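You operate a simulated robot arm through the tools that you are given. There is no shell and no other tool. Be economical: measure what you need, move in short steps, check, and stop when the job is done.

You are at the controls of a simulated robot arm. One attempt, no reset.

JOB
Empty hopper A into the bins without mixing colours.
Fine: black onto black, silver onto silver, brass into the empty bin between them; leave the other hoppers and the filling machine alone.

The check looks at the end state, three seconds after you hand in, the way a careful person would. Anything else that was tipped, shoved, dropped, spilled or broken makes it a failure.

ROBOT AND FRAMES
A 7-joint arm with a two-finger parallel gripper, fixed in place. Base frame: the origin is at the foot of the arm, x ahead of it, y to its left, z up. Units: m, degrees, N and s.
With the tool pointing down near the work surface it reaches from about 0.32 to 0.74 m from the base axis. Its first joint turns from -115.0 to 115.0 degrees. Payload 3.91 kg.
The tool frame sits at the grasp point between the pads (the TCP): z along the fingers, y along the line on which they close. The tips reach 0.03 m beyond it. The gripper opens to 0.11 m. The fingers are 0.02 m wide and 0.01 m thick; the gripper's body (0.048 by 0.112 m) begins 0.055 m behind the TCP.
Orientation is told as [roll, pitch, yaw] about the base's x, y, z axes, in that order, counted from this pose: with the fingers straight down and closing along the base's y, the tool's x points along the base's -x, its y along +y and its z along -z.

CONTROLS
- The arm moves only by the tool step_arm. Its argument "commands" is a list that holds one entry, the list of rows, each a list of 7 numbers: the shift along the tool's x, y, z in cm, then the turn, a rotation vector about the tool's x, y, z in degrees, then the finger opening in cm, from 0 to 11. In form: [[[dx, dy, dz, ax, ay, az, fingers], ...]]. A call has 1 to 10 rows; each row is the pose to reach, as a shift and turn from the pose commanded when the call began, along the tool's axes at that moment. Rows are played at 5 a second. More than 0.05 m and 8.6 degrees between two rows, or a gripper value outside its range, and nothing of the call is played. Where a pose cannot be reached the arm comes as near as it can. A force on the tool above 60 N (or 10 N above the force at the start of the call, whichever is more), or a blocked arm, ends the call early, and 0.2 s more pass. Each finger travels about 0.108 m/s and halts on what it meets, pressing with about 42 N; the grip force reading is that of the motor and also rises with nothing between the fingers. The clock runs only during rows and for 0.2 s after the last one: add rows that repeat a pose to give the fingers time. The reply holds the time, the measured pose of the TCP, the force on the tool along the base axes, the opening and the grip force, in the units named above and with some noise.
- Cameras (640 x 400 px; columns grow to the right, rows downward): "scene" is fixed at [0.0547, 0.4969, 1.3736]; the picture's right is [-0.24, -0.97, 0.00], its down [-0.89, 0.22, -0.41] and it looks along [0.40, -0.10, -0.91] (base axes); focal length 341 px, centre (320, 200). "wrist" rides on the gripper at [0.072, 0.017, -0.103] in the tool frame; the picture's right is [-0.23, 0.97, 0.00], its down [-0.76, -0.18, -0.62] and it looks along [-0.61, -0.14, 0.78] (tool axes); focal length 222 px, centre (320, 200). There is no depth. A picture from a camera that has moved, and an enlarged one, comes with that camera's place and axes in the base frame and with its lens. The place of the scene camera against the robot may be out by one fixed shift of up to 0.018 m in any direction.
- get_image(camera): a new picture of that camera. No time passes.
- raise_lower(by): slides the trunk up (or, below 0, down) by that many m; the arm rides with it, the base frame stays. It gives what a move gives, with no picture.
- enlarge(camera, box): a new picture of the part [left, top, right, bottom] of that camera's present view, enlarged. No time passes.
- finish_job(): hands the job in; it is judged then, once.

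Work in short steps. Places have to be worked out from the pictures, the camera data and where the tool is seen: move nearer, look again, correct. Check each grasp and each placing, and mend what went wrong. You have 120 turns and 76 pictures in all, those below and enlarged ones among them. Open the gripper and draw the arm clear of the work before you hand the job in, unless the task says otherwise; then end with one line.

The tools are called after "Request:" as name(argument=value, ...) on one line, values as JSON. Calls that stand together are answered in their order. step_arm: Moves the arm, as the interface text tells. Its arguments: {"type":"object","properties":{"commands":{"type":"array"}},"required":["commands"]} The other tools are called the same way: raise_lower (by) slides the trunk up or down; get_image (camera) takes a picture; enlarge (camera, box) takes an enlarged picture of a part of a camera's view; finish_job () hands the job in.

At the start:

```text
time: 0.0
eef_pos: [0.2538, 0.3898, 1.0645]
tool_rot: [0.0, 0.0, 0.0]
ft_force: [0.1, 0.2, -0.5]
gripper_width: 0.1104
grip_force: 0.0
trunk travel left (down, up): [-0.775, 0.215]
```

scene: 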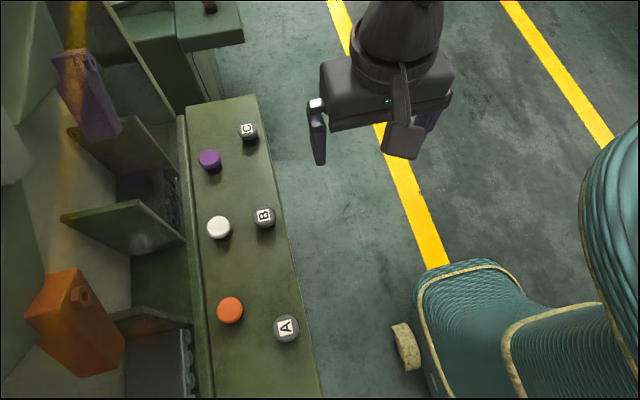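
wrist: 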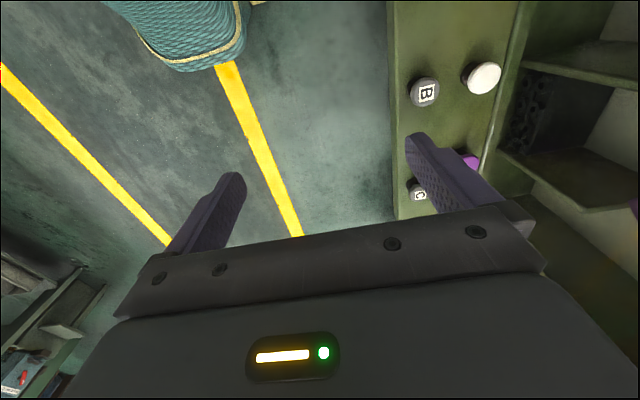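

The pictures show a console with controls A, B, C and coloured caps, and chutes to the left. I'll enlarge parts of the scene to understand the layout.

Request:
enlarge(camera="scene", box=[0, 200, 320, 400])

Request:
enlarge(camera="scene", box=[0, 0, 320, 200])

Request:
enlarge(camera="wrist", box=[380, 0, 640, 240])

```text
2.00 times, centred on (160, 300) of scene
camera zoom: at [0.0547, 0.4969, 1.3736], right [-0.24, -0.97, 0.0], down [-0.89, 0.22, -0.41], along [0.4, -0.1, -0.91], focal length 682 px, centre (640, 0)
```

zoom: 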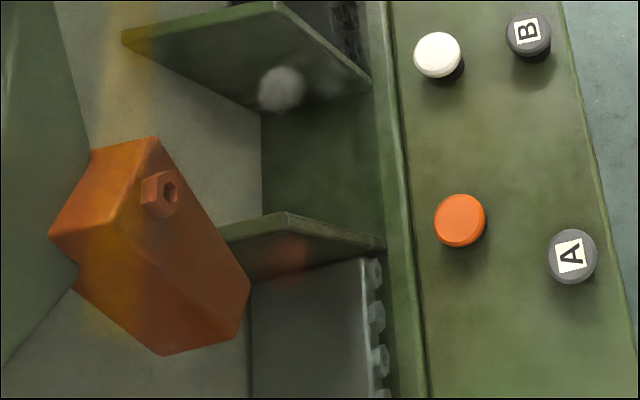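

```text
2.00 times, centred on (160, 100) of scene
camera zoom: at [0.0547, 0.4969, 1.3736], right [-0.24, -0.97, 0.0], down [-0.89, 0.22, -0.41], along [0.4, -0.1, -0.91], focal length 682 px, centre (640, 400)
```

zoom: 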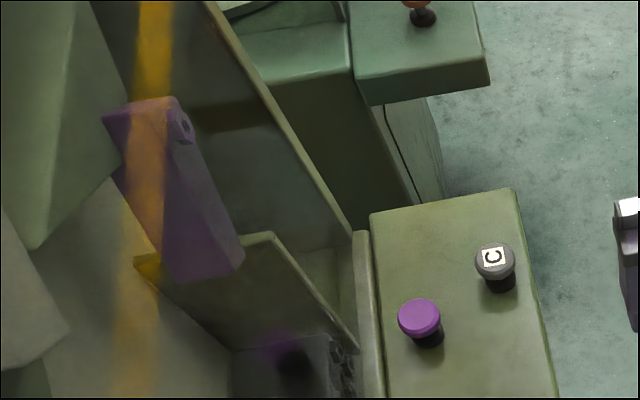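

```text
1.67 times, centred on (510, 120) of wrist
camera zoom: at [0.1814, 0.4057, 1.1678], right [0.23, 0.97, 0.0], down [0.76, -0.18, 0.62], along [0.61, -0.14, -0.78], focal length 370 px, centre (3, 333)
```

zoom: 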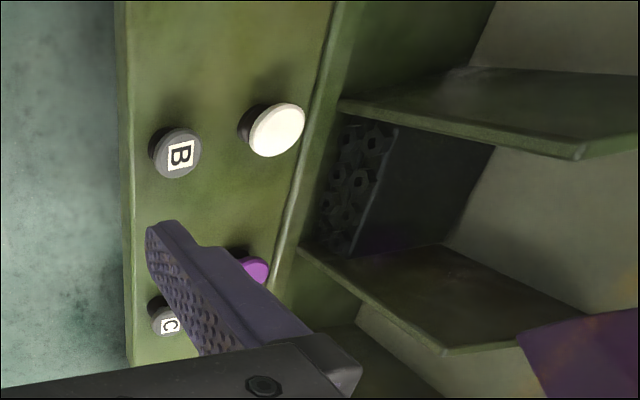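

Hoppers and bins seem to lie to the arm's left (+y), behind the button panel. I'll turn the gripper 80 degrees in place so the wrist camera looks that way.

Request:
step_arm(commands=[[[0, 0, 0, 0, 0, -8, 11], [0, 0, 0, 0, 0, -16, 11], [0, 0, 0, 0, 0, -24, 11], [0, 0, 0, 0, 0, -32, 11], [0, 0, 0, 0, 0, -40, 11], [0, 0, 0, 0, 0, -48, 11], [0, 0, 0, 0, 0, -56, 11], [0, 0, 0, 0, 0, -64, 11], [0, 0, 0, 0, 0, -72, 11], [0, 0, 0, 0, 0, -80, 11]]])

Request:
get_image(camera="wrist")

```text
time: 2.2
eef_pos: [0.2542, 0.3889, 1.063]
tool_rot: [0.0, 0.0, 80.1]
ft_force: [0.0, -0.3, 0.6]
gripper_width: 0.11
grip_force: 0.0
trunk travel left (down, up): [-0.775, 0.215]
```

```text
70 pictures are left
camera wrist: at [0.2243, 0.3207, 1.1666], right [-0.92, 0.39, 0.0], down [0.31, 0.72, 0.62], along [0.24, 0.57, -0.78], focal length 222 px, centre (320, 200)
```

wrist: 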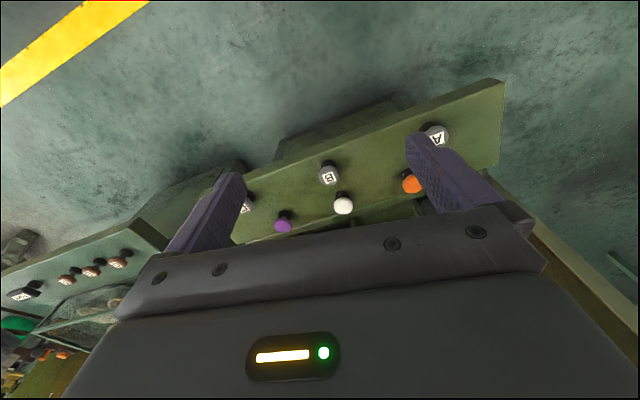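

The gripper body hides the far side. I tilt the fingers 40 degrees toward +y so the wrist camera looks into the bins and up to the hoppers.

Request:
step_arm(commands=[[[0, 0, 0, 0, -8, 0, 11], [0, 0, 0, 0, -16, 0, 11], [0, 0, 0, 0, -24, 0, 11], [0, 0, 0, 0, -32, 0, 11], [0, 0, 0, 0, -40, 0, 11]]])

Request:
get_image(camera="wrist")

```text
time: 3.4
eef_pos: [0.255, 0.3894, 1.0639]
tool_rot: [0.1, -40.2, 80.0]
ft_force: [0.1, 0.6, 0.4]
gripper_width: 0.1099
grip_force: 0.0
trunk travel left (down, up): [-0.775, 0.215]
```

```text
69 pictures are left
camera wrist: at [0.2168, 0.2721, 1.0969], right [-0.93, 0.34, 0.15], down [0.21, 0.15, 0.97], along [0.31, 0.93, -0.21], focal length 222 px, centre (320, 200)
```

wrist: 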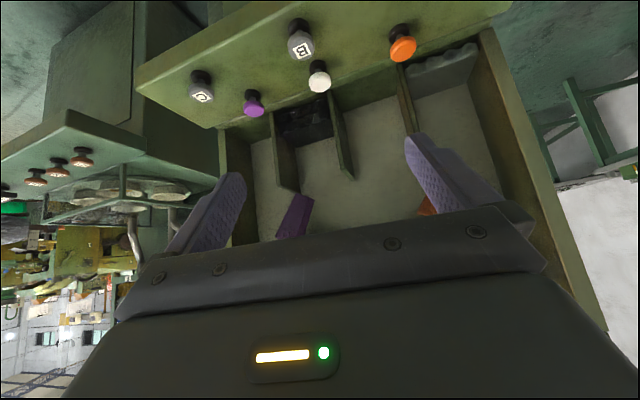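

Now compartments with partitions are visible behind the panel. I enlarge that area.

Request:
enlarge(camera="wrist", box=[180, 20, 540, 245])

Request:
step_arm(commands=[[[0, 0, 0, 0, -8, 0, 11], [0, 0, 0, 0, -16, 0, 11], [0, 0, 0, 0, -24, 0, 11], [0, 0, 0, 0, -32, 0, 11], [0, 0, 0, 0, -40, 0, 11]]])

Request:
get_image(camera="wrist")

```text
1.78 times, centred on (360, 132) of wrist
camera zoom: at [0.2168, 0.2721, 1.0969], right [-0.93, 0.34, 0.15], down [0.21, 0.15, 0.97], along [0.31, 0.93, -0.21], focal length 395 px, centre (249, 320)
```

zoom: 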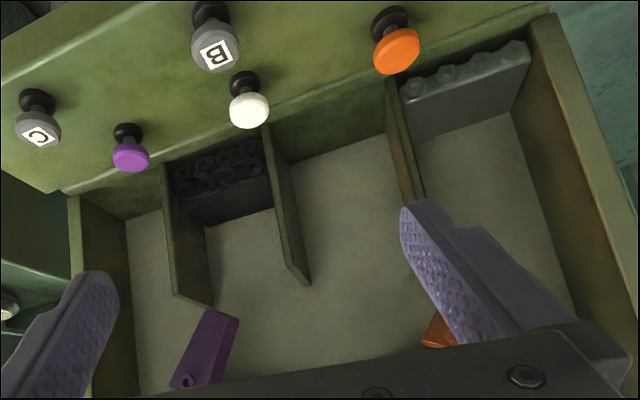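

```text
time: 4.6
eef_pos: [0.2668, 0.402, 1.0585]
tool_rot: [0.0, -80.2, 80.1]
ft_force: [1.0, -0.8, 0.3]
gripper_width: 0.1101
grip_force: 0.1
out of reach, approached as far as the arm can: row 2, 3, 4, 5
trunk travel left (down, up): [-0.775, 0.215]
```

```text
67 pictures are left
camera wrist: at [0.2302, 0.2923, 1.0053], right [-0.95, 0.21, 0.22], down [0.09, -0.51, 0.86], along [0.29, 0.84, 0.46], focal length 222 px, centre (320, 200)
```

wrist: 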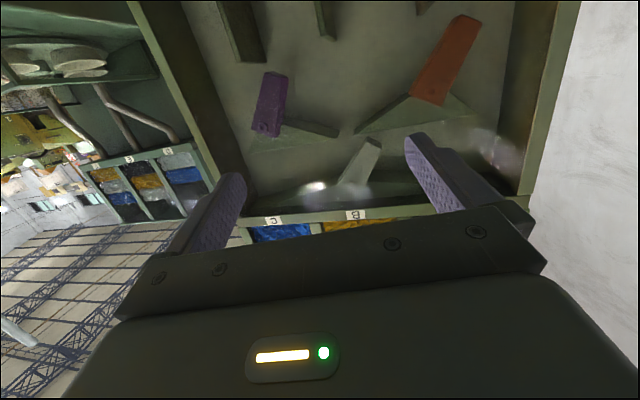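

It's a sorting tree: hoppers A–C on top, white, orange and purple flaps, four bins at the bottom. I enlarge to see the flap positions and hopper contents.

Request:
enlarge(camera="wrist", box=[200, 0, 560, 245])

Request:
raise_lower(by=0.2)

Request:
get_image(camera="wrist")

```text
1.63 times, centred on (380, 122) of wrist
camera zoom: at [0.2302, 0.2923, 1.0053], right [-0.95, 0.21, 0.22], down [0.09, -0.51, 0.86], along [0.29, 0.84, 0.46], focal length 363 px, centre (222, 326)
```

zoom: 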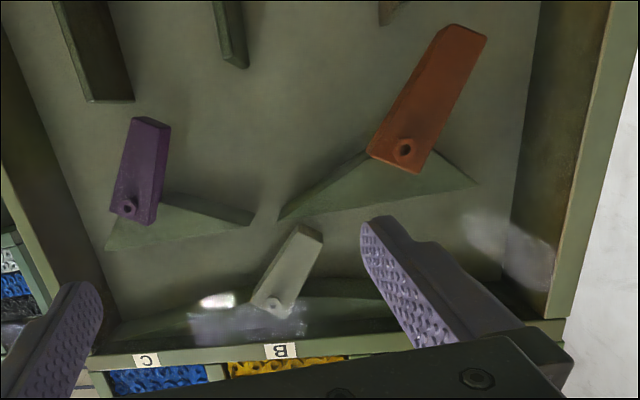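

```text
time: 6.8
eef_pos: [0.2656, 0.4037, 1.2586]
tool_rot: [0.0, -80.0, 79.9]
ft_force: [0.5, 0.2, 0.1]
gripper_width: 0.1097
grip_force: 0.1
trunk travel left (down, up): [-0.975, 0.015]
```

```text
65 pictures are left
camera wrist: at [0.2297, 0.2923, 1.2054], right [-0.95, 0.21, 0.22], down [0.09, -0.5, 0.86], along [0.29, 0.84, 0.46], focal length 222 px, centre (320, 200)
```

wrist: 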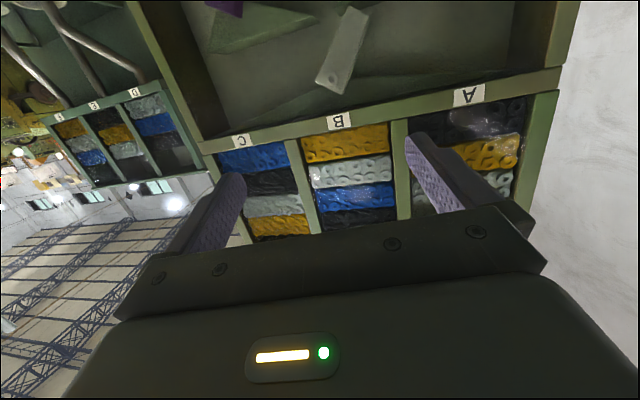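

Hopper A shows black at the bottom, then brass, then silver; the upper part is hidden by the gripper. I'll move up and turn toward A to see it all.

Request:
step_arm(commands=[[[-3, 0, 0, -7, 0, 0, 11], [-6, 0, 0, -14, 0, 0, 11], [-9, 0, 0, -20, 0, 0, 11], [-12, 0, 0, -20, 0, 0, 11]]])

Request:
get_image(camera="wrist")

```text
time: 7.8
eef_pos: [0.268, 0.4233, 1.3755]
tool_rot: [19.5, -79.9, 80.5]
ft_force: [-0.2, -0.3, -0.1]
gripper_width: 0.11
grip_force: 0.0
trunk travel left (down, up): [-0.975, 0.015]
```

```text
64 pictures are left
camera wrist: at [0.2685, 0.3062, 1.3222], right [-0.95, -0.13, 0.28], down [0.31, -0.44, 0.84], along [0.02, 0.89, 0.46], focal length 222 px, centre (320, 200)
```

wrist: 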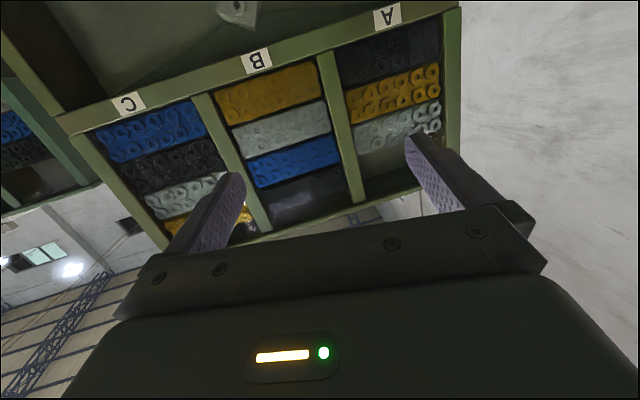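

Hopper A appears to hold black, brass, silver (bottom to top). I enlarge to confirm.

Request:
enlarge(camera="wrist", box=[320, 0, 480, 220])

```text
1.82 times, centred on (400, 110) of wrist
camera zoom: at [0.2685, 0.3062, 1.3222], right [-0.95, -0.13, 0.28], down [0.31, -0.44, 0.84], along [0.02, 0.89, 0.46], focal length 404 px, centre (174, 364)
```

zoom: 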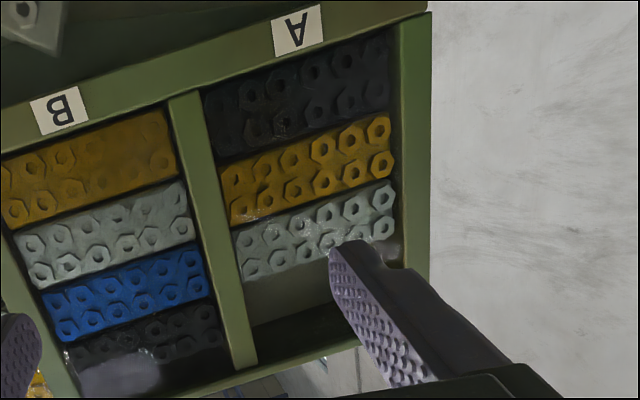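

Confirmed: three layers — black, brass, silver. Now I tilt the camera back down to look at the flap tree frontally.

Request:
step_arm(commands=[[[0, 0, 0, 0, 8, 0, 11], [0, 0, 0, 0, 16, 0, 11], [0, 0, 0, 0, 22, 0, 11]]])

Request:
get_image(camera="wrist")

```text
time: 8.6
eef_pos: [0.2704, 0.4223, 1.3761]
tool_rot: [6.5, -58.3, 94.2]
ft_force: [-0.1, -0.2, -0.8]
gripper_width: 0.1104
grip_force: 0.0
trunk travel left (down, up): [-0.975, 0.015]
```

```text
62 pictures are left
camera wrist: at [0.2734, 0.2948, 1.3695], right [-0.97, -0.04, 0.25], down [0.25, -0.09, 0.96], along [-0.02, 0.99, 0.1], focal length 222 px, centre (320, 200)
```

wrist: 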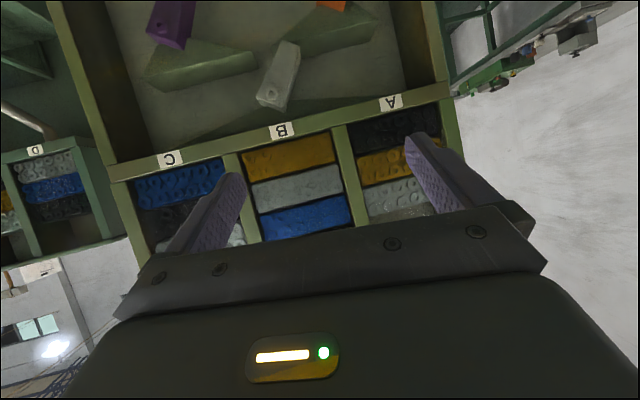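

I lower the trunk to get the flaps in frontal view.

Request:
raise_lower(by=-0.17)

Request:
get_image(camera="wrist")

Request:
enlarge(camera="wrist", box=[80, 0, 440, 225])

```text
time: 10.5
eef_pos: [0.2687, 0.4231, 1.2065]
tool_rot: [6.5, -58.4, 94.2]
ft_force: [-0.1, 0.3, 0.0]
gripper_width: 0.1101
grip_force: 0.0
trunk travel left (down, up): [-0.805, 0.185]
```

```text
61 pictures are left
camera wrist: at [0.2738, 0.295, 1.1993], right [-0.97, -0.05, 0.25], down [0.25, -0.09, 0.96], along [-0.02, 0.99, 0.1], focal length 222 px, centre (320, 200)
```

wrist: 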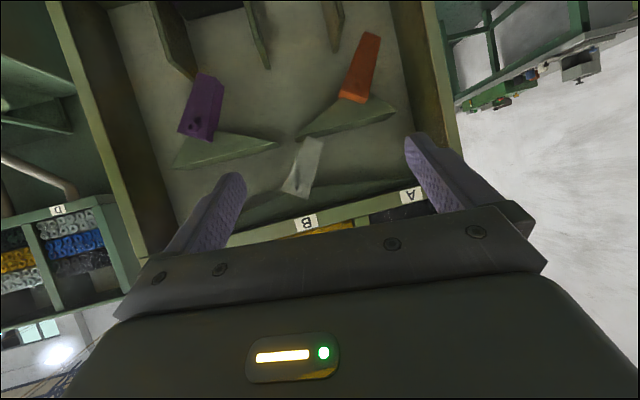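

```text
1.78 times, centred on (260, 112) of wrist
camera zoom: at [0.2738, 0.295, 1.1993], right [-0.97, -0.05, 0.25], down [0.25, -0.09, 0.96], along [-0.02, 0.99, 0.1], focal length 395 px, centre (427, 356)
```

zoom: 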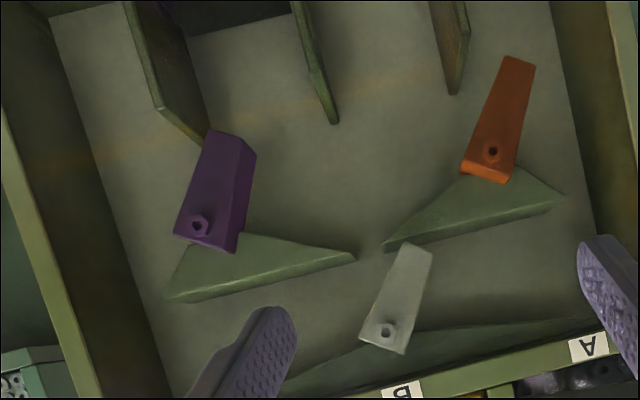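

Flap geometry: each tapered flap hangs from a pivot under a funnel exit. White leans to −x (orange side), orange to −x (silver bin), purple to −x (black bin). Bins from −x: silver, empty, black, empty. From triangulation, the cap tops are at z≈0.80, white ≈(0.30,0.62), orange ≈(0.15,0.62), A ≈(0.10,0.54). I return the tool to vertical.

Request:
step_arm(commands=[[[0, 0, 0, 0, 8, 0, 11], [0, 0, 0, 0, 16, 0, 8], [0, 0, 0, 0, 24, 0, 4], [0, 0, 0, 0, 32, 0, 0], [0, 0, 0, 0, 40, 0, 0], [0, 0, 0, 0, 48, 0, 0], [0, 0, 0, 0, 56, 0, 0], [0, 0, 0, 0, 58.4, 0, 0]]])

```text
time: 12.3
eef_pos: [0.2696, 0.4227, 1.208]
tool_rot: [3.4, 0.0, 99.8]
ft_force: [-0.4, 0.3, -0.2]
gripper_width: 0.0
grip_force: 37.9
trunk travel left (down, up): [-0.805, 0.185]
```

Now level, yaw to 90, and move to a viewing pose in front of the white button at about (0.298, 0.55, 1.05).

Request:
step_arm(commands=[[[-2.4, -1.0, 3.1, 1.7, 0, 5, 0], [-4.8, -2.0, 6.3, 3.4, 0, 9.8, 0], [-7.2, -3.0, 9.4, 3.4, 0, 9.8, 0], [-9.6, -4.0, 12.6, 3.4, 0, 9.8, 0], [-12, -5.0, 15.8, 3.4, 0, 9.8, 0], [-12, -5.0, 15.8, 3.4, 0, 9.8, 0]]])

Request:
get_image(camera="wrist")

Request:
get_image(camera="scene")

```text
time: 13.7
eef_pos: [0.2884, 0.5455, 1.0476]
tool_rot: [0.1, 0.1, 89.9]
ft_force: [-1.2, -0.3, -0.5]
gripper_width: 0.0
grip_force: 37.4
trunk travel left (down, up): [-0.805, 0.185]
```

```text
59 pictures are left
camera wrist: at [0.2711, 0.4723, 1.1505], right [-0.97, 0.23, 0.0], down [0.18, 0.76, 0.62], along [0.14, 0.61, -0.78], focal length 222 px, centre (320, 200)
```

wrist: 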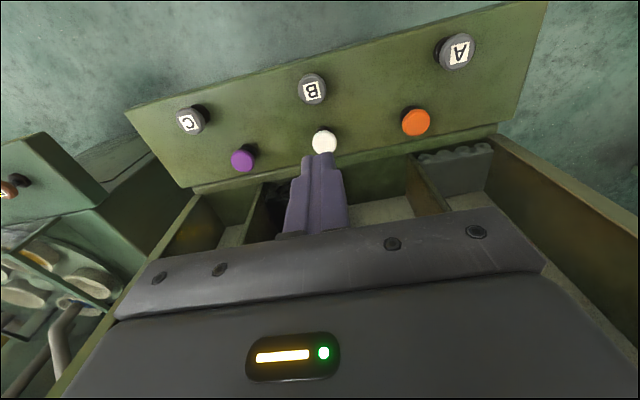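

```text
58 pictures are left
```

scene: 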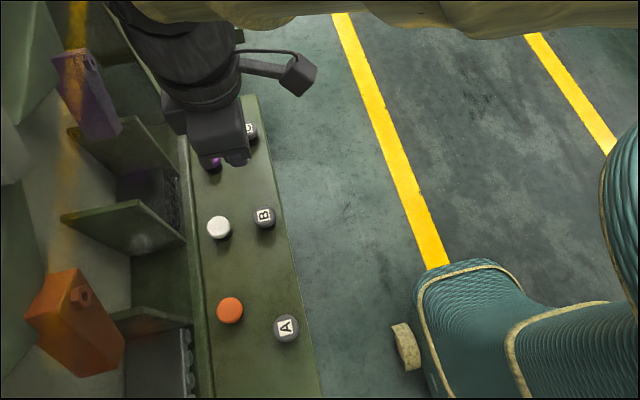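

New bearing confirms white at (0.299, 0.625, ~0.80), orange (0.151, 0.629), A (0.101, 0.543). I approach white with a 15° tilt (wrist kept clear of the cabinet), stopping ~3 cm above the cap.

Request:
step_arm(commands=[[[-1.4, -0.2, 3.8, 0, -5, 0, 0], [-2.8, -0.4, 7.6, 0, -10, 0, 0], [-4.2, -0.7, 11.4, 0, -15, 0, 0], [-5.6, -0.9, 15.2, 0, -15, 0, 0], [-7.05, -1.06, 18.8, 0, -15, 0, 0], [-7.05, -1.06, 18.8, 0, -15, 0, 0]]])

Request:
get_image(camera="wrist")

Request:
get_image(camera="scene")

```text
time: 15.1
eef_pos: [0.301, 0.6152, 0.8575]
tool_rot: [0.0, -14.9, 89.8]
ft_force: [0.3, 0.9, -0.1]
gripper_width: 0.0001
grip_force: 37.2
trunk travel left (down, up): [-0.805, 0.185]
```

```text
57 pictures are left
camera wrist: at [0.2844, 0.5187, 0.9389], right [-0.97, 0.22, 0.06], down [0.18, 0.58, 0.8], along [0.14, 0.79, -0.6], focal length 222 px, centre (320, 200)
```

wrist: 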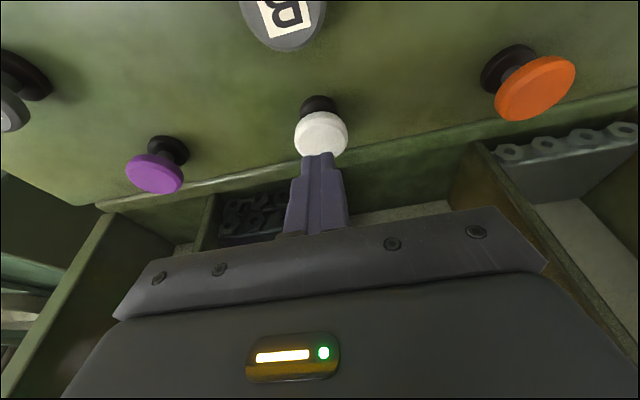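

```text
56 pictures are left
```

scene: 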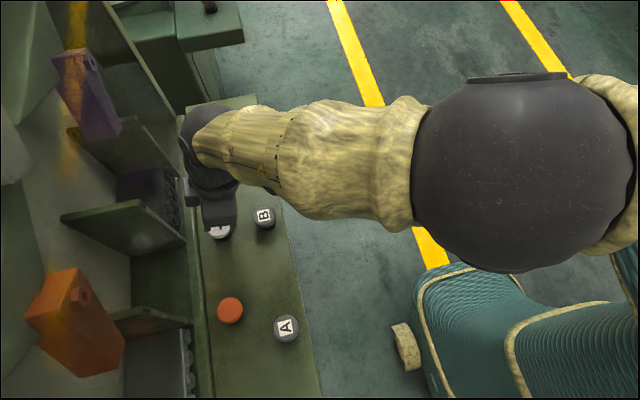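

The tip is over the white cap. I press straight down in small steps to ~6 mm below the expected contact, then return up.

Request:
step_arm(commands=[[[0.52, 0, 1.93, 0, 0, 0, 0], [0.65, 0, 2.41, 0, 0, 0, 0], [0.74, 0, 2.75, 0, 0, 0, 0], [0.83, 0, 3.09, 0, 0, 0, 0], [0.88, 0, 3.28, 0, 0, 0, 0]]])

Request:
get_image(camera="wrist")

```text
time: 16.3
eef_pos: [0.2991, 0.6191, 0.8239]
tool_rot: [0.0, -15.0, 89.9]
ft_force: [1.5, -0.2, 5.0]
gripper_width: 0.0001
grip_force: 37.3
trunk travel left (down, up): [-0.805, 0.185]
```

```text
55 pictures are left
camera wrist: at [0.2827, 0.5217, 0.9052], right [-0.97, 0.22, 0.06], down [0.18, 0.57, 0.8], along [0.14, 0.79, -0.6], focal length 222 px, centre (320, 200)
```

wrist: 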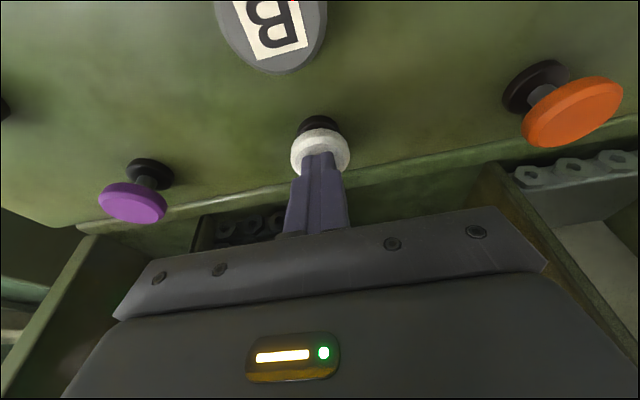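

Contact with about 5 N and the cap is partly depressed. I press another few millimetres.

Request:
step_arm(commands=[[[0.05, 0, 0.19, 0, 0, 0, 0], [0.1, 0, 0.39, 0, 0, 0, 0], [0.15, 0, 0.58, 0, 0, 0, 0], [0.15, 0, 0.58, 0, 0, 0, 0]]])

Request:
get_image(camera="wrist")

```text
time: 17.3
eef_pos: [0.3, 0.6187, 0.8195]
tool_rot: [0.0, -14.8, 89.9]
ft_force: [-0.3, 2.8, 8.5]
gripper_width: 0.0001
grip_force: 37.9
trunk travel left (down, up): [-0.805, 0.185]
```

```text
54 pictures are left
camera wrist: at [0.2829, 0.5216, 0.8997], right [-0.97, 0.22, 0.06], down [0.18, 0.57, 0.8], along [0.14, 0.79, -0.6], focal length 222 px, centre (320, 200)
```

wrist: 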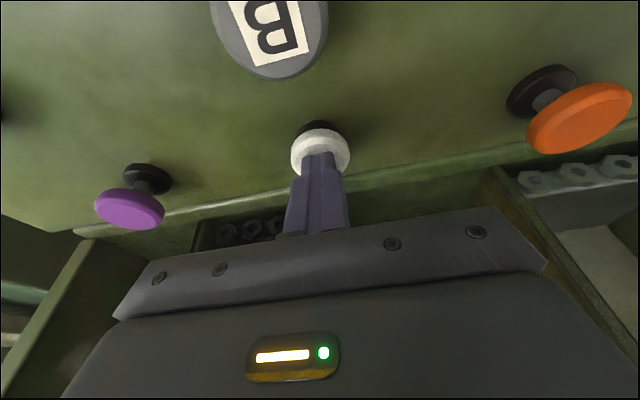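

The force rises like a spring and the cap is near its base. I lift off and back away, then tilt to check whether the white flap changed.

Request:
step_arm(commands=[[[-0.5, 0, -2, 0, 0, 0, 0], [-1, 0, -5, 0, -8, 0, 0], [0, 0, -9, 0, -16, 0, 0], [1, 0, -13, 0, -24, 0, 0], [2, 0, -17, 0, -32, 0, 0], [2, 0, -20, 0, -36, 0, 0]]])

Request:
get_image(camera="wrist")

```text
time: 18.7
eef_pos: [0.3009, 0.5447, 1.0087]
tool_rot: [-0.1, -51.0, 89.9]
ft_force: [1.2, -0.8, -0.1]
gripper_width: 0.0001
grip_force: 37.8
trunk travel left (down, up): [-0.805, 0.185]
```

```text
53 pictures are left
camera wrist: at [0.2837, 0.4183, 1.0169], right [-0.97, 0.14, 0.18], down [0.18, -0.01, 0.98], along [0.14, 0.99, -0.02], focal length 222 px, centre (320, 200)
```

wrist: 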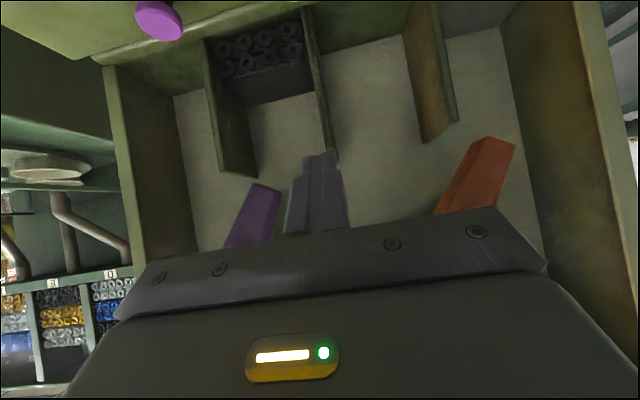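

Need a higher view for the white flap; I raise the trunk 0.17.

Request:
raise_lower(by=0.17)

Request:
get_image(camera="wrist")

```text
time: 20.6
eef_pos: [0.3008, 0.546, 1.1787]
tool_rot: [0.0, -50.9, 89.8]
ft_force: [0.0, -0.2, -0.1]
gripper_width: 0.0
grip_force: 37.9
trunk travel left (down, up): [-0.975, 0.015]
```

```text
52 pictures are left
camera wrist: at [0.284, 0.4192, 1.1863], right [-0.97, 0.14, 0.18], down [0.18, 0.0, 0.98], along [0.14, 0.99, -0.02], focal length 222 px, centre (320, 200)
```

wrist: 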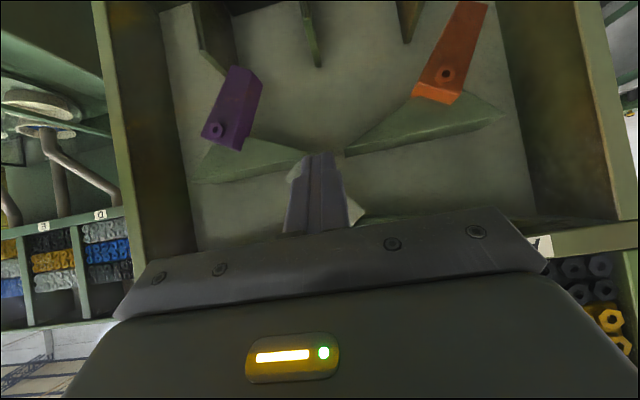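

The white flap is partly hidden by the closed fingers but appears to have moved. I shift sideways for a clear view.

Request:
step_arm(commands=[[[0, 4, -2, 0, 0, 0, 0], [0, 8, -4, 0, 0, 0, 0], [0, 8, -4, 0, 0, 0, 0]]])

Request:
get_image(camera="wrist")

Request:
enlarge(camera="wrist", box=[60, 0, 420, 240])

```text
time: 21.4
eef_pos: [0.2205, 0.5168, 1.2032]
tool_rot: [0.0, -51.0, 89.9]
ft_force: [0.2, -1.0, 0.5]
gripper_width: 0.0
grip_force: 37.5
trunk travel left (down, up): [-0.975, 0.015]
```

```text
51 pictures are left
camera wrist: at [0.2034, 0.3903, 1.2115], right [-0.97, 0.14, 0.18], down [0.18, 0.0, 0.98], along [0.14, 0.99, -0.02], focal length 222 px, centre (320, 200)
```

wrist: 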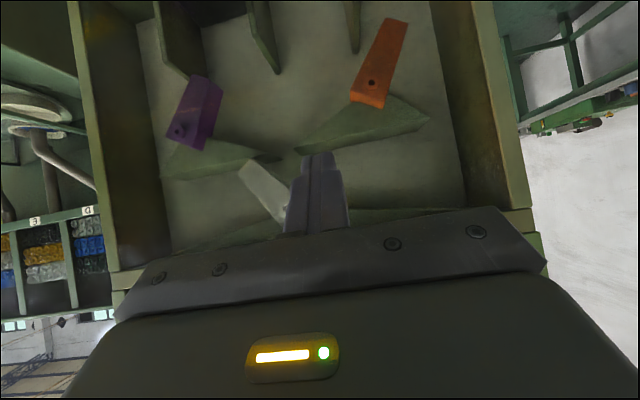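

```text
1.67 times, centred on (240, 120) of wrist
camera zoom: at [0.2034, 0.3903, 1.2115], right [-0.97, 0.14, 0.18], down [0.18, 0.0, 0.98], along [0.14, 0.99, -0.02], focal length 370 px, centre (453, 333)
```

zoom: 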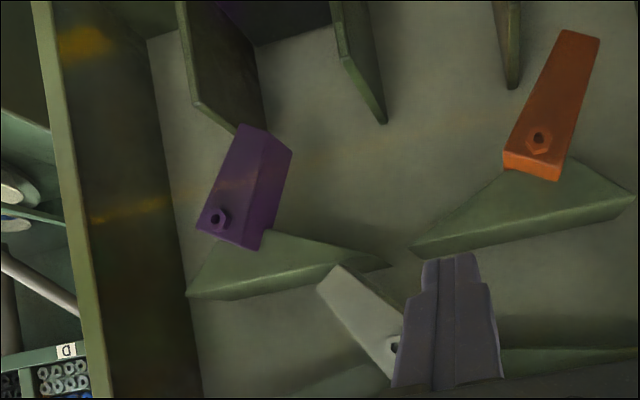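

The press toggled and latched the white flap: it now leans to +x over the purple funnel. Purple points to the black bin, so the route is set for black. I lower the trunk and go above button A.

Request:
raise_lower(by=-0.17)

Request:
step_arm(commands=[[[2.2, 2.4, 2.2, 0, 7, 0, 0], [4.6, 4.8, 4.6, 0, 14, 0, 0], [7, 7.2, 7, 0, 21, 0, 0], [9.5, 9.6, 9.5, 0, 28, 0, 0], [12, 11.9, 12, 0, 36, 0, 0], [12, 11.9, 12, 0, 36, 0, 0]]])

Request:
get_image(camera="wrist")

```text
time: 23.3
eef_pos: [0.2208, 0.5156, 1.0329]
tool_rot: [0.1, -50.8, 89.9]
ft_force: [0.5, 0.3, 0.0]
gripper_width: 0.0
grip_force: 38.0
trunk travel left (down, up): [-0.805, 0.185]
```

```text
time: 24.7
eef_pos: [0.0978, 0.5319, 0.8639]
tool_rot: [0.0, -14.8, 89.9]
ft_force: [-0.3, 0.1, 0.3]
gripper_width: 0.0
grip_force: 37.8
trunk travel left (down, up): [-0.805, 0.185]
```

```text
49 pictures are left
camera wrist: at [0.0811, 0.4344, 0.9435], right [-0.97, 0.22, 0.06], down [0.18, 0.58, 0.8], along [0.14, 0.79, -0.6], focal length 222 px, centre (320, 200)
```

wrist: 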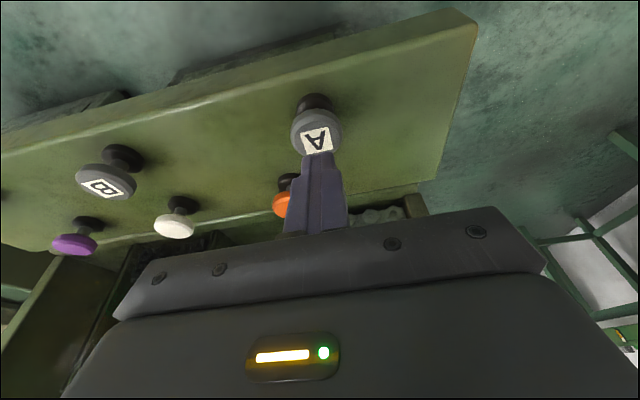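

The tip is above A. I make one short press (like the white one, to TCP z≈0.8195) and release at once.

Request:
step_arm(commands=[[[0.8, 0, 3.0, 0, 0, 0, 0], [1.0, 0, 3.75, 0, 0, 0, 0], [1.16, 0, 4.33, 0, 0, 0, 0], [0.8, 0, 3.0, 0, 0, 0, 0], [0.4, 0, 1.5, 0, 0, 0, 0]]])

Request:
get_image(camera="scene")

```text
time: 25.9
eef_pos: [0.1014, 0.533, 0.8488]
tool_rot: [0.1, -14.9, 89.9]
ft_force: [-0.2, -0.3, -0.6]
gripper_width: 0.0001
grip_force: 37.8
trunk travel left (down, up): [-0.805, 0.185]
```

```text
48 pictures are left
```

scene: 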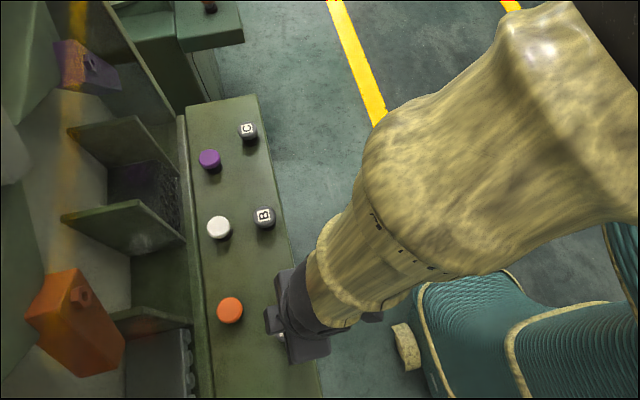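

The purple flap in the scene view has changed to lean +x. I check whether anything was released and where it went.

Request:
enlarge(camera="scene", box=[0, 0, 240, 150])

Request:
enlarge(camera="scene", box=[20, 120, 220, 260])

```text
2.67 times, centred on (120, 75) of scene
camera zoom: at [0.0547, 0.4969, 1.3736], right [-0.24, -0.97, 0.0], down [-0.89, 0.22, -0.41], along [0.4, -0.1, -0.91], focal length 910 px, centre (853, 533)
```

zoom: 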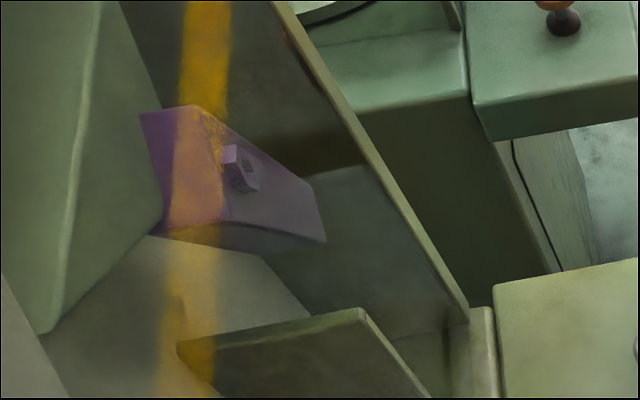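

```text
2.86 times, centred on (120, 190) of scene
camera zoom: at [0.0547, 0.4969, 1.3736], right [-0.24, -0.97, 0.0], down [-0.89, 0.22, -0.41], along [0.4, -0.1, -0.91], focal length 975 px, centre (891, 229)
```

zoom: 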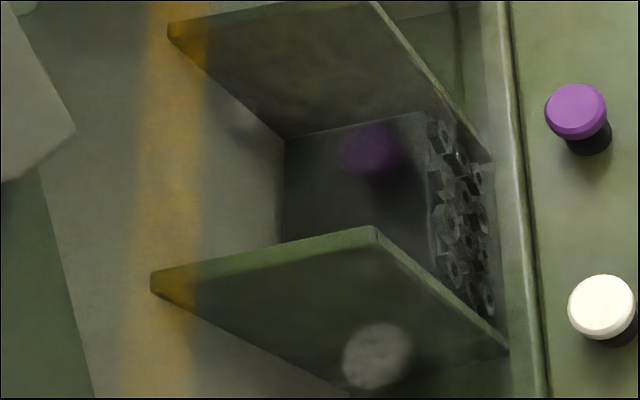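

I retreat to the earlier viewing pose to inspect hopper A, the flaps and the bins.

Request:
step_arm(commands=[[[-0.5, 0, -3, 0, 0, 0, 0], [-1.2, -2.4, -6.6, 0, -8, 0, 0], [-1.8, -4.8, -10, 0, -16, 0, 0], [-2.4, -7.2, -13, 0, -24, 0, 0], [-2.8, -9.6, -16, 0, -30, 0, 0], [-3.2, -11.9, -18.2, 0, -36, 0, 0]]])

Request:
get_image(camera="wrist")

Request:
raise_lower(by=0.17)

Request:
get_image(camera="wrist")

```text
time: 27.3
eef_pos: [0.221, 0.5177, 1.0334]
tool_rot: [0.1, -51.0, 90.0]
ft_force: [0.3, -0.4, 0.1]
gripper_width: 0.0
grip_force: 37.9
trunk travel left (down, up): [-0.805, 0.185]
```

```text
45 pictures are left
camera wrist: at [0.2042, 0.3913, 1.0423], right [-0.97, 0.14, 0.18], down [0.18, -0.01, 0.98], along [0.14, 0.99, -0.02], focal length 222 px, centre (320, 200)
```

wrist: 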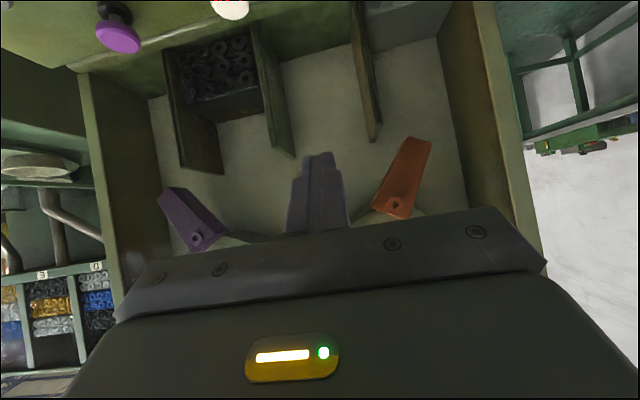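

```text
time: 29.2
eef_pos: [0.2207, 0.5179, 1.2019]
tool_rot: [0.0, -51.0, 89.9]
ft_force: [-0.3, -0.8, 0.5]
gripper_width: 0.0002
grip_force: 37.7
trunk travel left (down, up): [-0.975, 0.015]
```

```text
44 pictures are left
camera wrist: at [0.2035, 0.3918, 1.2119], right [-0.97, 0.14, 0.18], down [0.18, 0.0, 0.98], along [0.14, 0.99, -0.02], focal length 222 px, centre (320, 200)
```

wrist: 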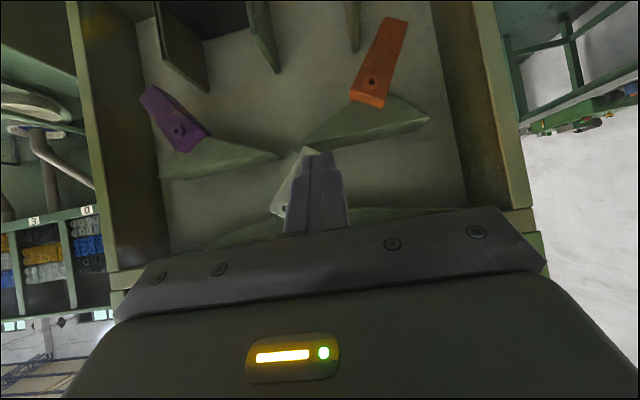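

The load went through: both flaps it passed (white, purple) flipped afterwards like rockers. White now leans back to −x, orange still to −x. I verify hopper A's content.

Request:
step_arm(commands=[[[-1.1, 0, -3.8, 0, -7, 0, 0], [-2.2, 0, -7.6, 0, -14, 0, 0], [-3.3, 0, -11.4, 0, -21, 0, 0], [-4.4, 0, -15.2, 0, -28, 0, 0], [-4.4, 0, -15.2, 0, -28, 0, 0]]])

Request:
get_image(camera="wrist")

```text
time: 30.4
eef_pos: [0.2214, 0.4331, 1.334]
tool_rot: [0.1, -79.0, 90.1]
ft_force: [-0.4, -0.6, -0.2]
gripper_width: 0.0001
grip_force: 37.7
out of reach, approached as far as the arm can: row 4, 5
trunk travel left (down, up): [-0.975, 0.015]
```

```text
43 pictures are left
camera wrist: at [0.2045, 0.3169, 1.2823], right [-0.97, 0.04, 0.22], down [0.18, -0.47, 0.87], along [0.14, 0.88, 0.45], focal length 222 px, centre (320, 200)
```

wrist: 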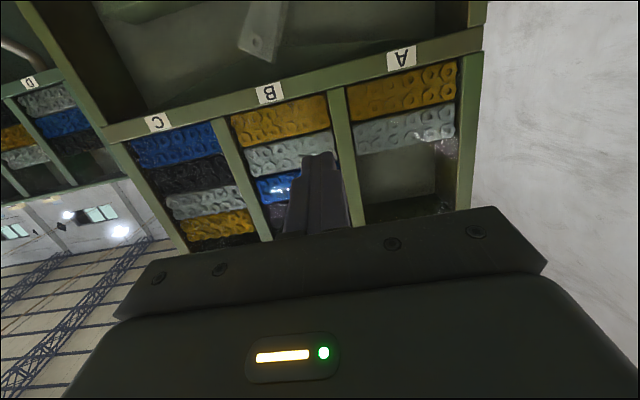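

Hopper A now holds brass (bottom) and silver. Next is brass: white already leads to orange; orange must be toggled. I go down toward the orange button.

Request:
raise_lower(by=-0.17)

Request:
step_arm(commands=[[[1.8, 0.6, 1.4, 0, 8, 0, 0], [3.6, 1.2, 2.8, 0, 16, 0, 0], [5.4, 1.8, 4.2, 0, 24, 0, 0], [7.2, 2.4, 5.6, 0, 32, 0, 0], [9, 3, 7, 0, 40, 0, 0], [10.8, 3.6, 8.4, 0, 48, 0, 0], [12.6, 4.1, 10, 0, 56, 0, 0], [14.4, 4.1, 11.7, 0, 64, 0, 0], [14.4, 4.1, 11.7, 0, 64, 0, 0]]])

```text
time: 32.4
eef_pos: [0.2214, 0.4332, 1.1647]
tool_rot: [0.0, -78.9, 90.0]
ft_force: [-0.5, 0.8, 0.0]
gripper_width: 0.0
grip_force: 36.9
trunk travel left (down, up): [-0.805, 0.185]
```

```text
time: 34.4
eef_pos: [0.1807, 0.5206, 0.9985]
tool_rot: [0.0, -14.9, 90.0]
ft_force: [-0.7, -0.7, -0.3]
gripper_width: 0.0
grip_force: 37.6
trunk travel left (down, up): [-0.805, 0.185]
```

Pose as planned. Now to 3 cm above the orange cap.

Request:
step_arm(commands=[[[-1.5, 0.75, 3.9, 0, 0, 0, 0], [-3, 1.5, 7.8, 0, 0, 0, 0], [-4.5, 2.25, 11.7, 0, 0, 0, 0], [-6, 2.97, 15.5, 0, 0, 0, 0], [-6, 2.97, 15.5, 0, 0, 0, 0]]])

Request:
get_image(camera="wrist")

```text
time: 35.6
eef_pos: [0.1507, 0.6179, 0.8665]
tool_rot: [0.0, -15.0, 90.0]
ft_force: [0.2, -1.4, -0.4]
gripper_width: 0.0001
grip_force: 38.4
trunk travel left (down, up): [-0.805, 0.185]
```

```text
42 pictures are left
camera wrist: at [0.1332, 0.5205, 0.9484], right [-0.97, 0.22, 0.06], down [0.18, 0.58, 0.8], along [0.14, 0.79, -0.6], focal length 222 px, centre (320, 200)
```

wrist: 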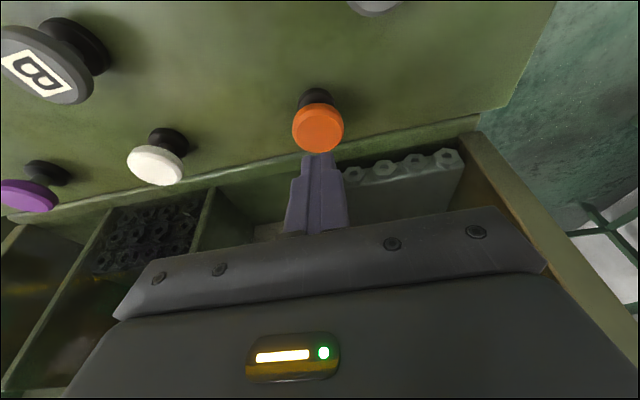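

The tip is centred over orange. One press to z≈0.8195 and release.

Request:
step_arm(commands=[[[0.8, 0, 3.0, 0, 0, 0, 0], [1.04, 0, 3.9, 0, 0, 0, 0], [1.21, 0, 4.53, 0, 0, 0, 0], [0.8, 0, 3.0, 0, 0, 0, 0], [0.3, 0, 0.5, 0, 0, 0, 0], [0.3, 0, 0, 0, 0, 0, 0]]])

Request:
get_image(camera="scene")

```text
time: 37.0
eef_pos: [0.1492, 0.6151, 0.8648]
tool_rot: [0.1, -14.8, 90.0]
ft_force: [1.0, 0.2, -0.5]
gripper_width: 0.0
grip_force: 37.2
trunk travel left (down, up): [-0.805, 0.185]
```

```text
41 pictures are left
```

scene: 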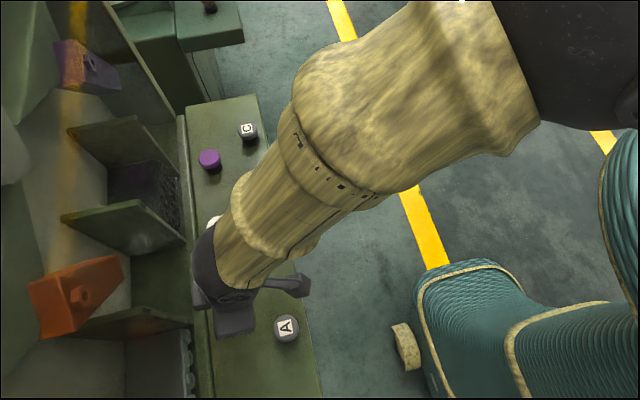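

Orange now leans to +x, over the empty bin between. White still leans to −x. I move above A.

Request:
step_arm(commands=[[[2, 1.5, -2.5, 0, 0, 0, 0], [5, 3.2, -3.5, 0, 0, 0, 0], [7.9, 4.9, -2.1, 0, 0, 0, 0], [7.9, 4.9, -2.1, 0, 0, 0, 0]]])

Request:
get_image(camera="wrist")

```text
time: 38.0
eef_pos: [0.1, 0.5316, 0.8661]
tool_rot: [0.0, -14.9, 89.9]
ft_force: [0.0, -0.2, -0.9]
gripper_width: 0.0002
grip_force: 37.0
trunk travel left (down, up): [-0.805, 0.185]
```

```text
40 pictures are left
camera wrist: at [0.0842, 0.4351, 0.9471], right [-0.97, 0.22, 0.06], down [0.18, 0.58, 0.8], along [0.14, 0.79, -0.6], focal length 222 px, centre (320, 200)
```

wrist: 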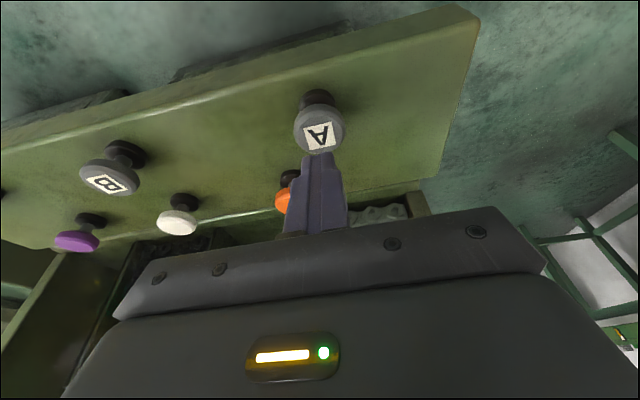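

Aligned over A. One press to drop the brass, with waiting rows after release.

Request:
step_arm(commands=[[[0.8, 0, 3.0, 0, 0, 0, 0], [1.03, 0, 3.85, 0, 0, 0, 0], [1.2, 0, 4.5, 0, 0, 0, 0], [0.8, 0, 3.0, 0, 0, 0, 0], [0, 0, 0, 0, 0, 0, 0], [0, 0, 0, 0, 0, 0, 0], [0, 0, 0, 0, 0, 0, 0], [0, 0, 0, 0, 0, 0, 0], [0, 0, 0, 0, 0, 0, 0]]])

Request:
get_image(camera="scene")

```text
time: 40.0
eef_pos: [0.1029, 0.5353, 0.8646]
tool_rot: [0.0, -15.0, 90.0]
ft_force: [-0.2, 0.4, 0.4]
gripper_width: 0.0
grip_force: 37.9
trunk travel left (down, up): [-0.805, 0.185]
```

```text
39 pictures are left
```

scene: 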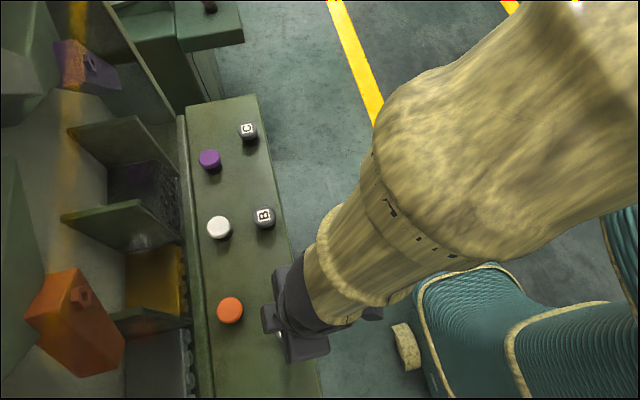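

Brass landed in the middle bin and orange flipped back toward silver. White should now lean +x, so it needs one toggle; I move above white (lifting on the way) and will verify.

Request:
step_arm(commands=[[[-2.3, -4, -2.2, 0, 0, 0, 0], [-3.9, -8, -1.8, 0, 0, 0, 0], [-5.5, -12, -1.4, 0, 0, 0, 0], [-7, -16, 0, 0, 0, 0, 0], [-7.8, -19.6, 2.1, 0, 0, 0, 0], [-7.8, -19.6, 2.1, 0, 0, 0, 0]]])

Request:
get_image(camera="wrist")

```text
refused: row 1 steps farther than a row can; nothing moved
```

```text
38 pictures are left
camera wrist: at [0.0857, 0.4373, 0.9456], right [-0.97, 0.22, 0.06], down [0.18, 0.58, 0.8], along [0.14, 0.79, -0.6], focal length 222 px, centre (320, 200)
```

wrist: 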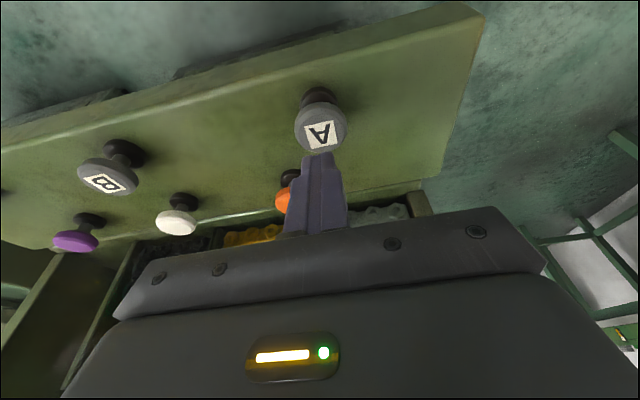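

The first row was too long. I instead retreat first to the viewing pose to confirm the white flap's state.

Request:
step_arm(commands=[[[-0.5, 0, -3, 0, 0, 0, 0], [-1.2, -2.4, -6.6, 0, -8, 0, 0], [-1.8, -4.8, -10, 0, -16, 0, 0], [-2.4, -7.2, -13, 0, -24, 0, 0], [-2.8, -9.6, -16, 0, -30, 0, 0], [-3.2, -11.9, -18.2, 0, -36, 0, 0]]])

Request:
raise_lower(by=0.17)

Request:
get_image(camera="wrist")

```text
time: 41.4
eef_pos: [0.223, 0.5156, 1.0474]
tool_rot: [0.0, -50.9, 89.9]
ft_force: [-0.6, -0.2, -0.1]
gripper_width: 0.0
grip_force: 37.8
trunk travel left (down, up): [-0.805, 0.185]
```

```text
time: 43.3
eef_pos: [0.2216, 0.5158, 1.2179]
tool_rot: [0.0, -50.9, 90.0]
ft_force: [0.3, 0.5, -0.1]
gripper_width: 0.0001
grip_force: 37.7
trunk travel left (down, up): [-0.975, 0.015]
```

```text
37 pictures are left
camera wrist: at [0.2053, 0.3892, 1.2256], right [-0.97, 0.14, 0.18], down [0.18, 0.0, 0.98], along [0.14, 0.99, -0.02], focal length 222 px, centre (320, 200)
```

wrist: 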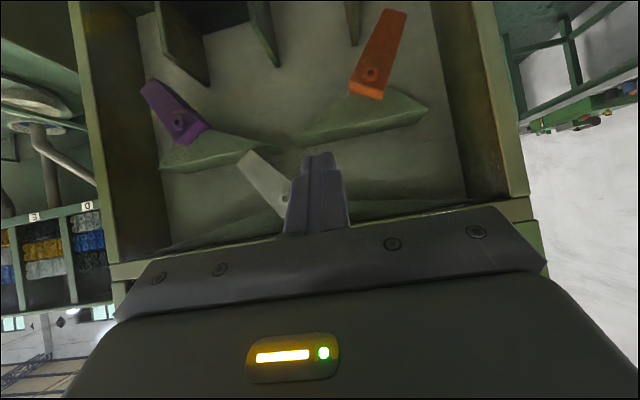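

White leans +x as expected, orange −x (silver). I go down to the white button for one toggle.

Request:
raise_lower(by=-0.17)

Request:
step_arm(commands=[[[1.3, -1.3, 3.2, 0, 6, 0, 0], [2.7, -2.6, 6.4, 0, 12, 0, 0], [4, -3.9, 9.6, 0, 18, 0, 0], [5.3, -5.2, 12.8, 0, 24, 0, 0], [6.7, -6.5, 16, 0, 30, 0, 0], [8, -7.74, 19.3, 0, 36, 0, 0], [8, -7.74, 19.3, 0, 36, 0, 0]]])

Request:
get_image(camera="wrist")

```text
time: 45.2
eef_pos: [0.222, 0.5158, 1.0474]
tool_rot: [0.0, -50.9, 90.0]
ft_force: [-0.2, 0.3, -0.1]
gripper_width: 0.0003
grip_force: 37.9
trunk travel left (down, up): [-0.805, 0.185]
```

```text
time: 46.8
eef_pos: [0.298, 0.6138, 0.8621]
tool_rot: [-0.1, -14.8, 90.0]
ft_force: [-0.2, -0.1, 0.5]
gripper_width: 0.0002
grip_force: 37.6
trunk travel left (down, up): [-0.805, 0.185]
```

```text
36 pictures are left
camera wrist: at [0.2814, 0.516, 0.9429], right [-0.97, 0.22, 0.06], down [0.18, 0.58, 0.8], along [0.14, 0.79, -0.6], focal length 222 px, centre (320, 200)
```

wrist: 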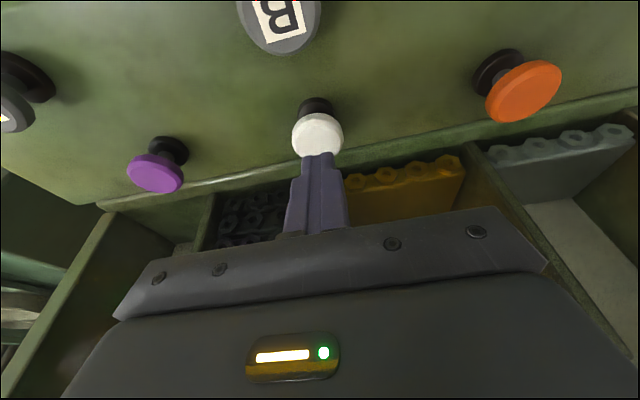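

Aligned over white. One press and release, then straight back up.

Request:
step_arm(commands=[[[0.75, 0, 2.8, 0, 0, 0, 0], [0.97, 0, 3.65, 0, 0, 0, 0], [1.15, 0, 4.3, 0, 0, 0, 0], [0.8, 0, 3.0, 0, 0, 0, 0], [0, 0, 0, 0, 0, 0, 0], [0, 0, -3, 0, -6, 0, 0]]])

```text
time: 48.2
eef_pos: [0.2994, 0.6085, 0.8947]
tool_rot: [0.1, -20.9, 89.9]
ft_force: [0.2, -0.6, 0.1]
gripper_width: 0.0002
grip_force: 38.5
trunk travel left (down, up): [-0.805, 0.185]
```

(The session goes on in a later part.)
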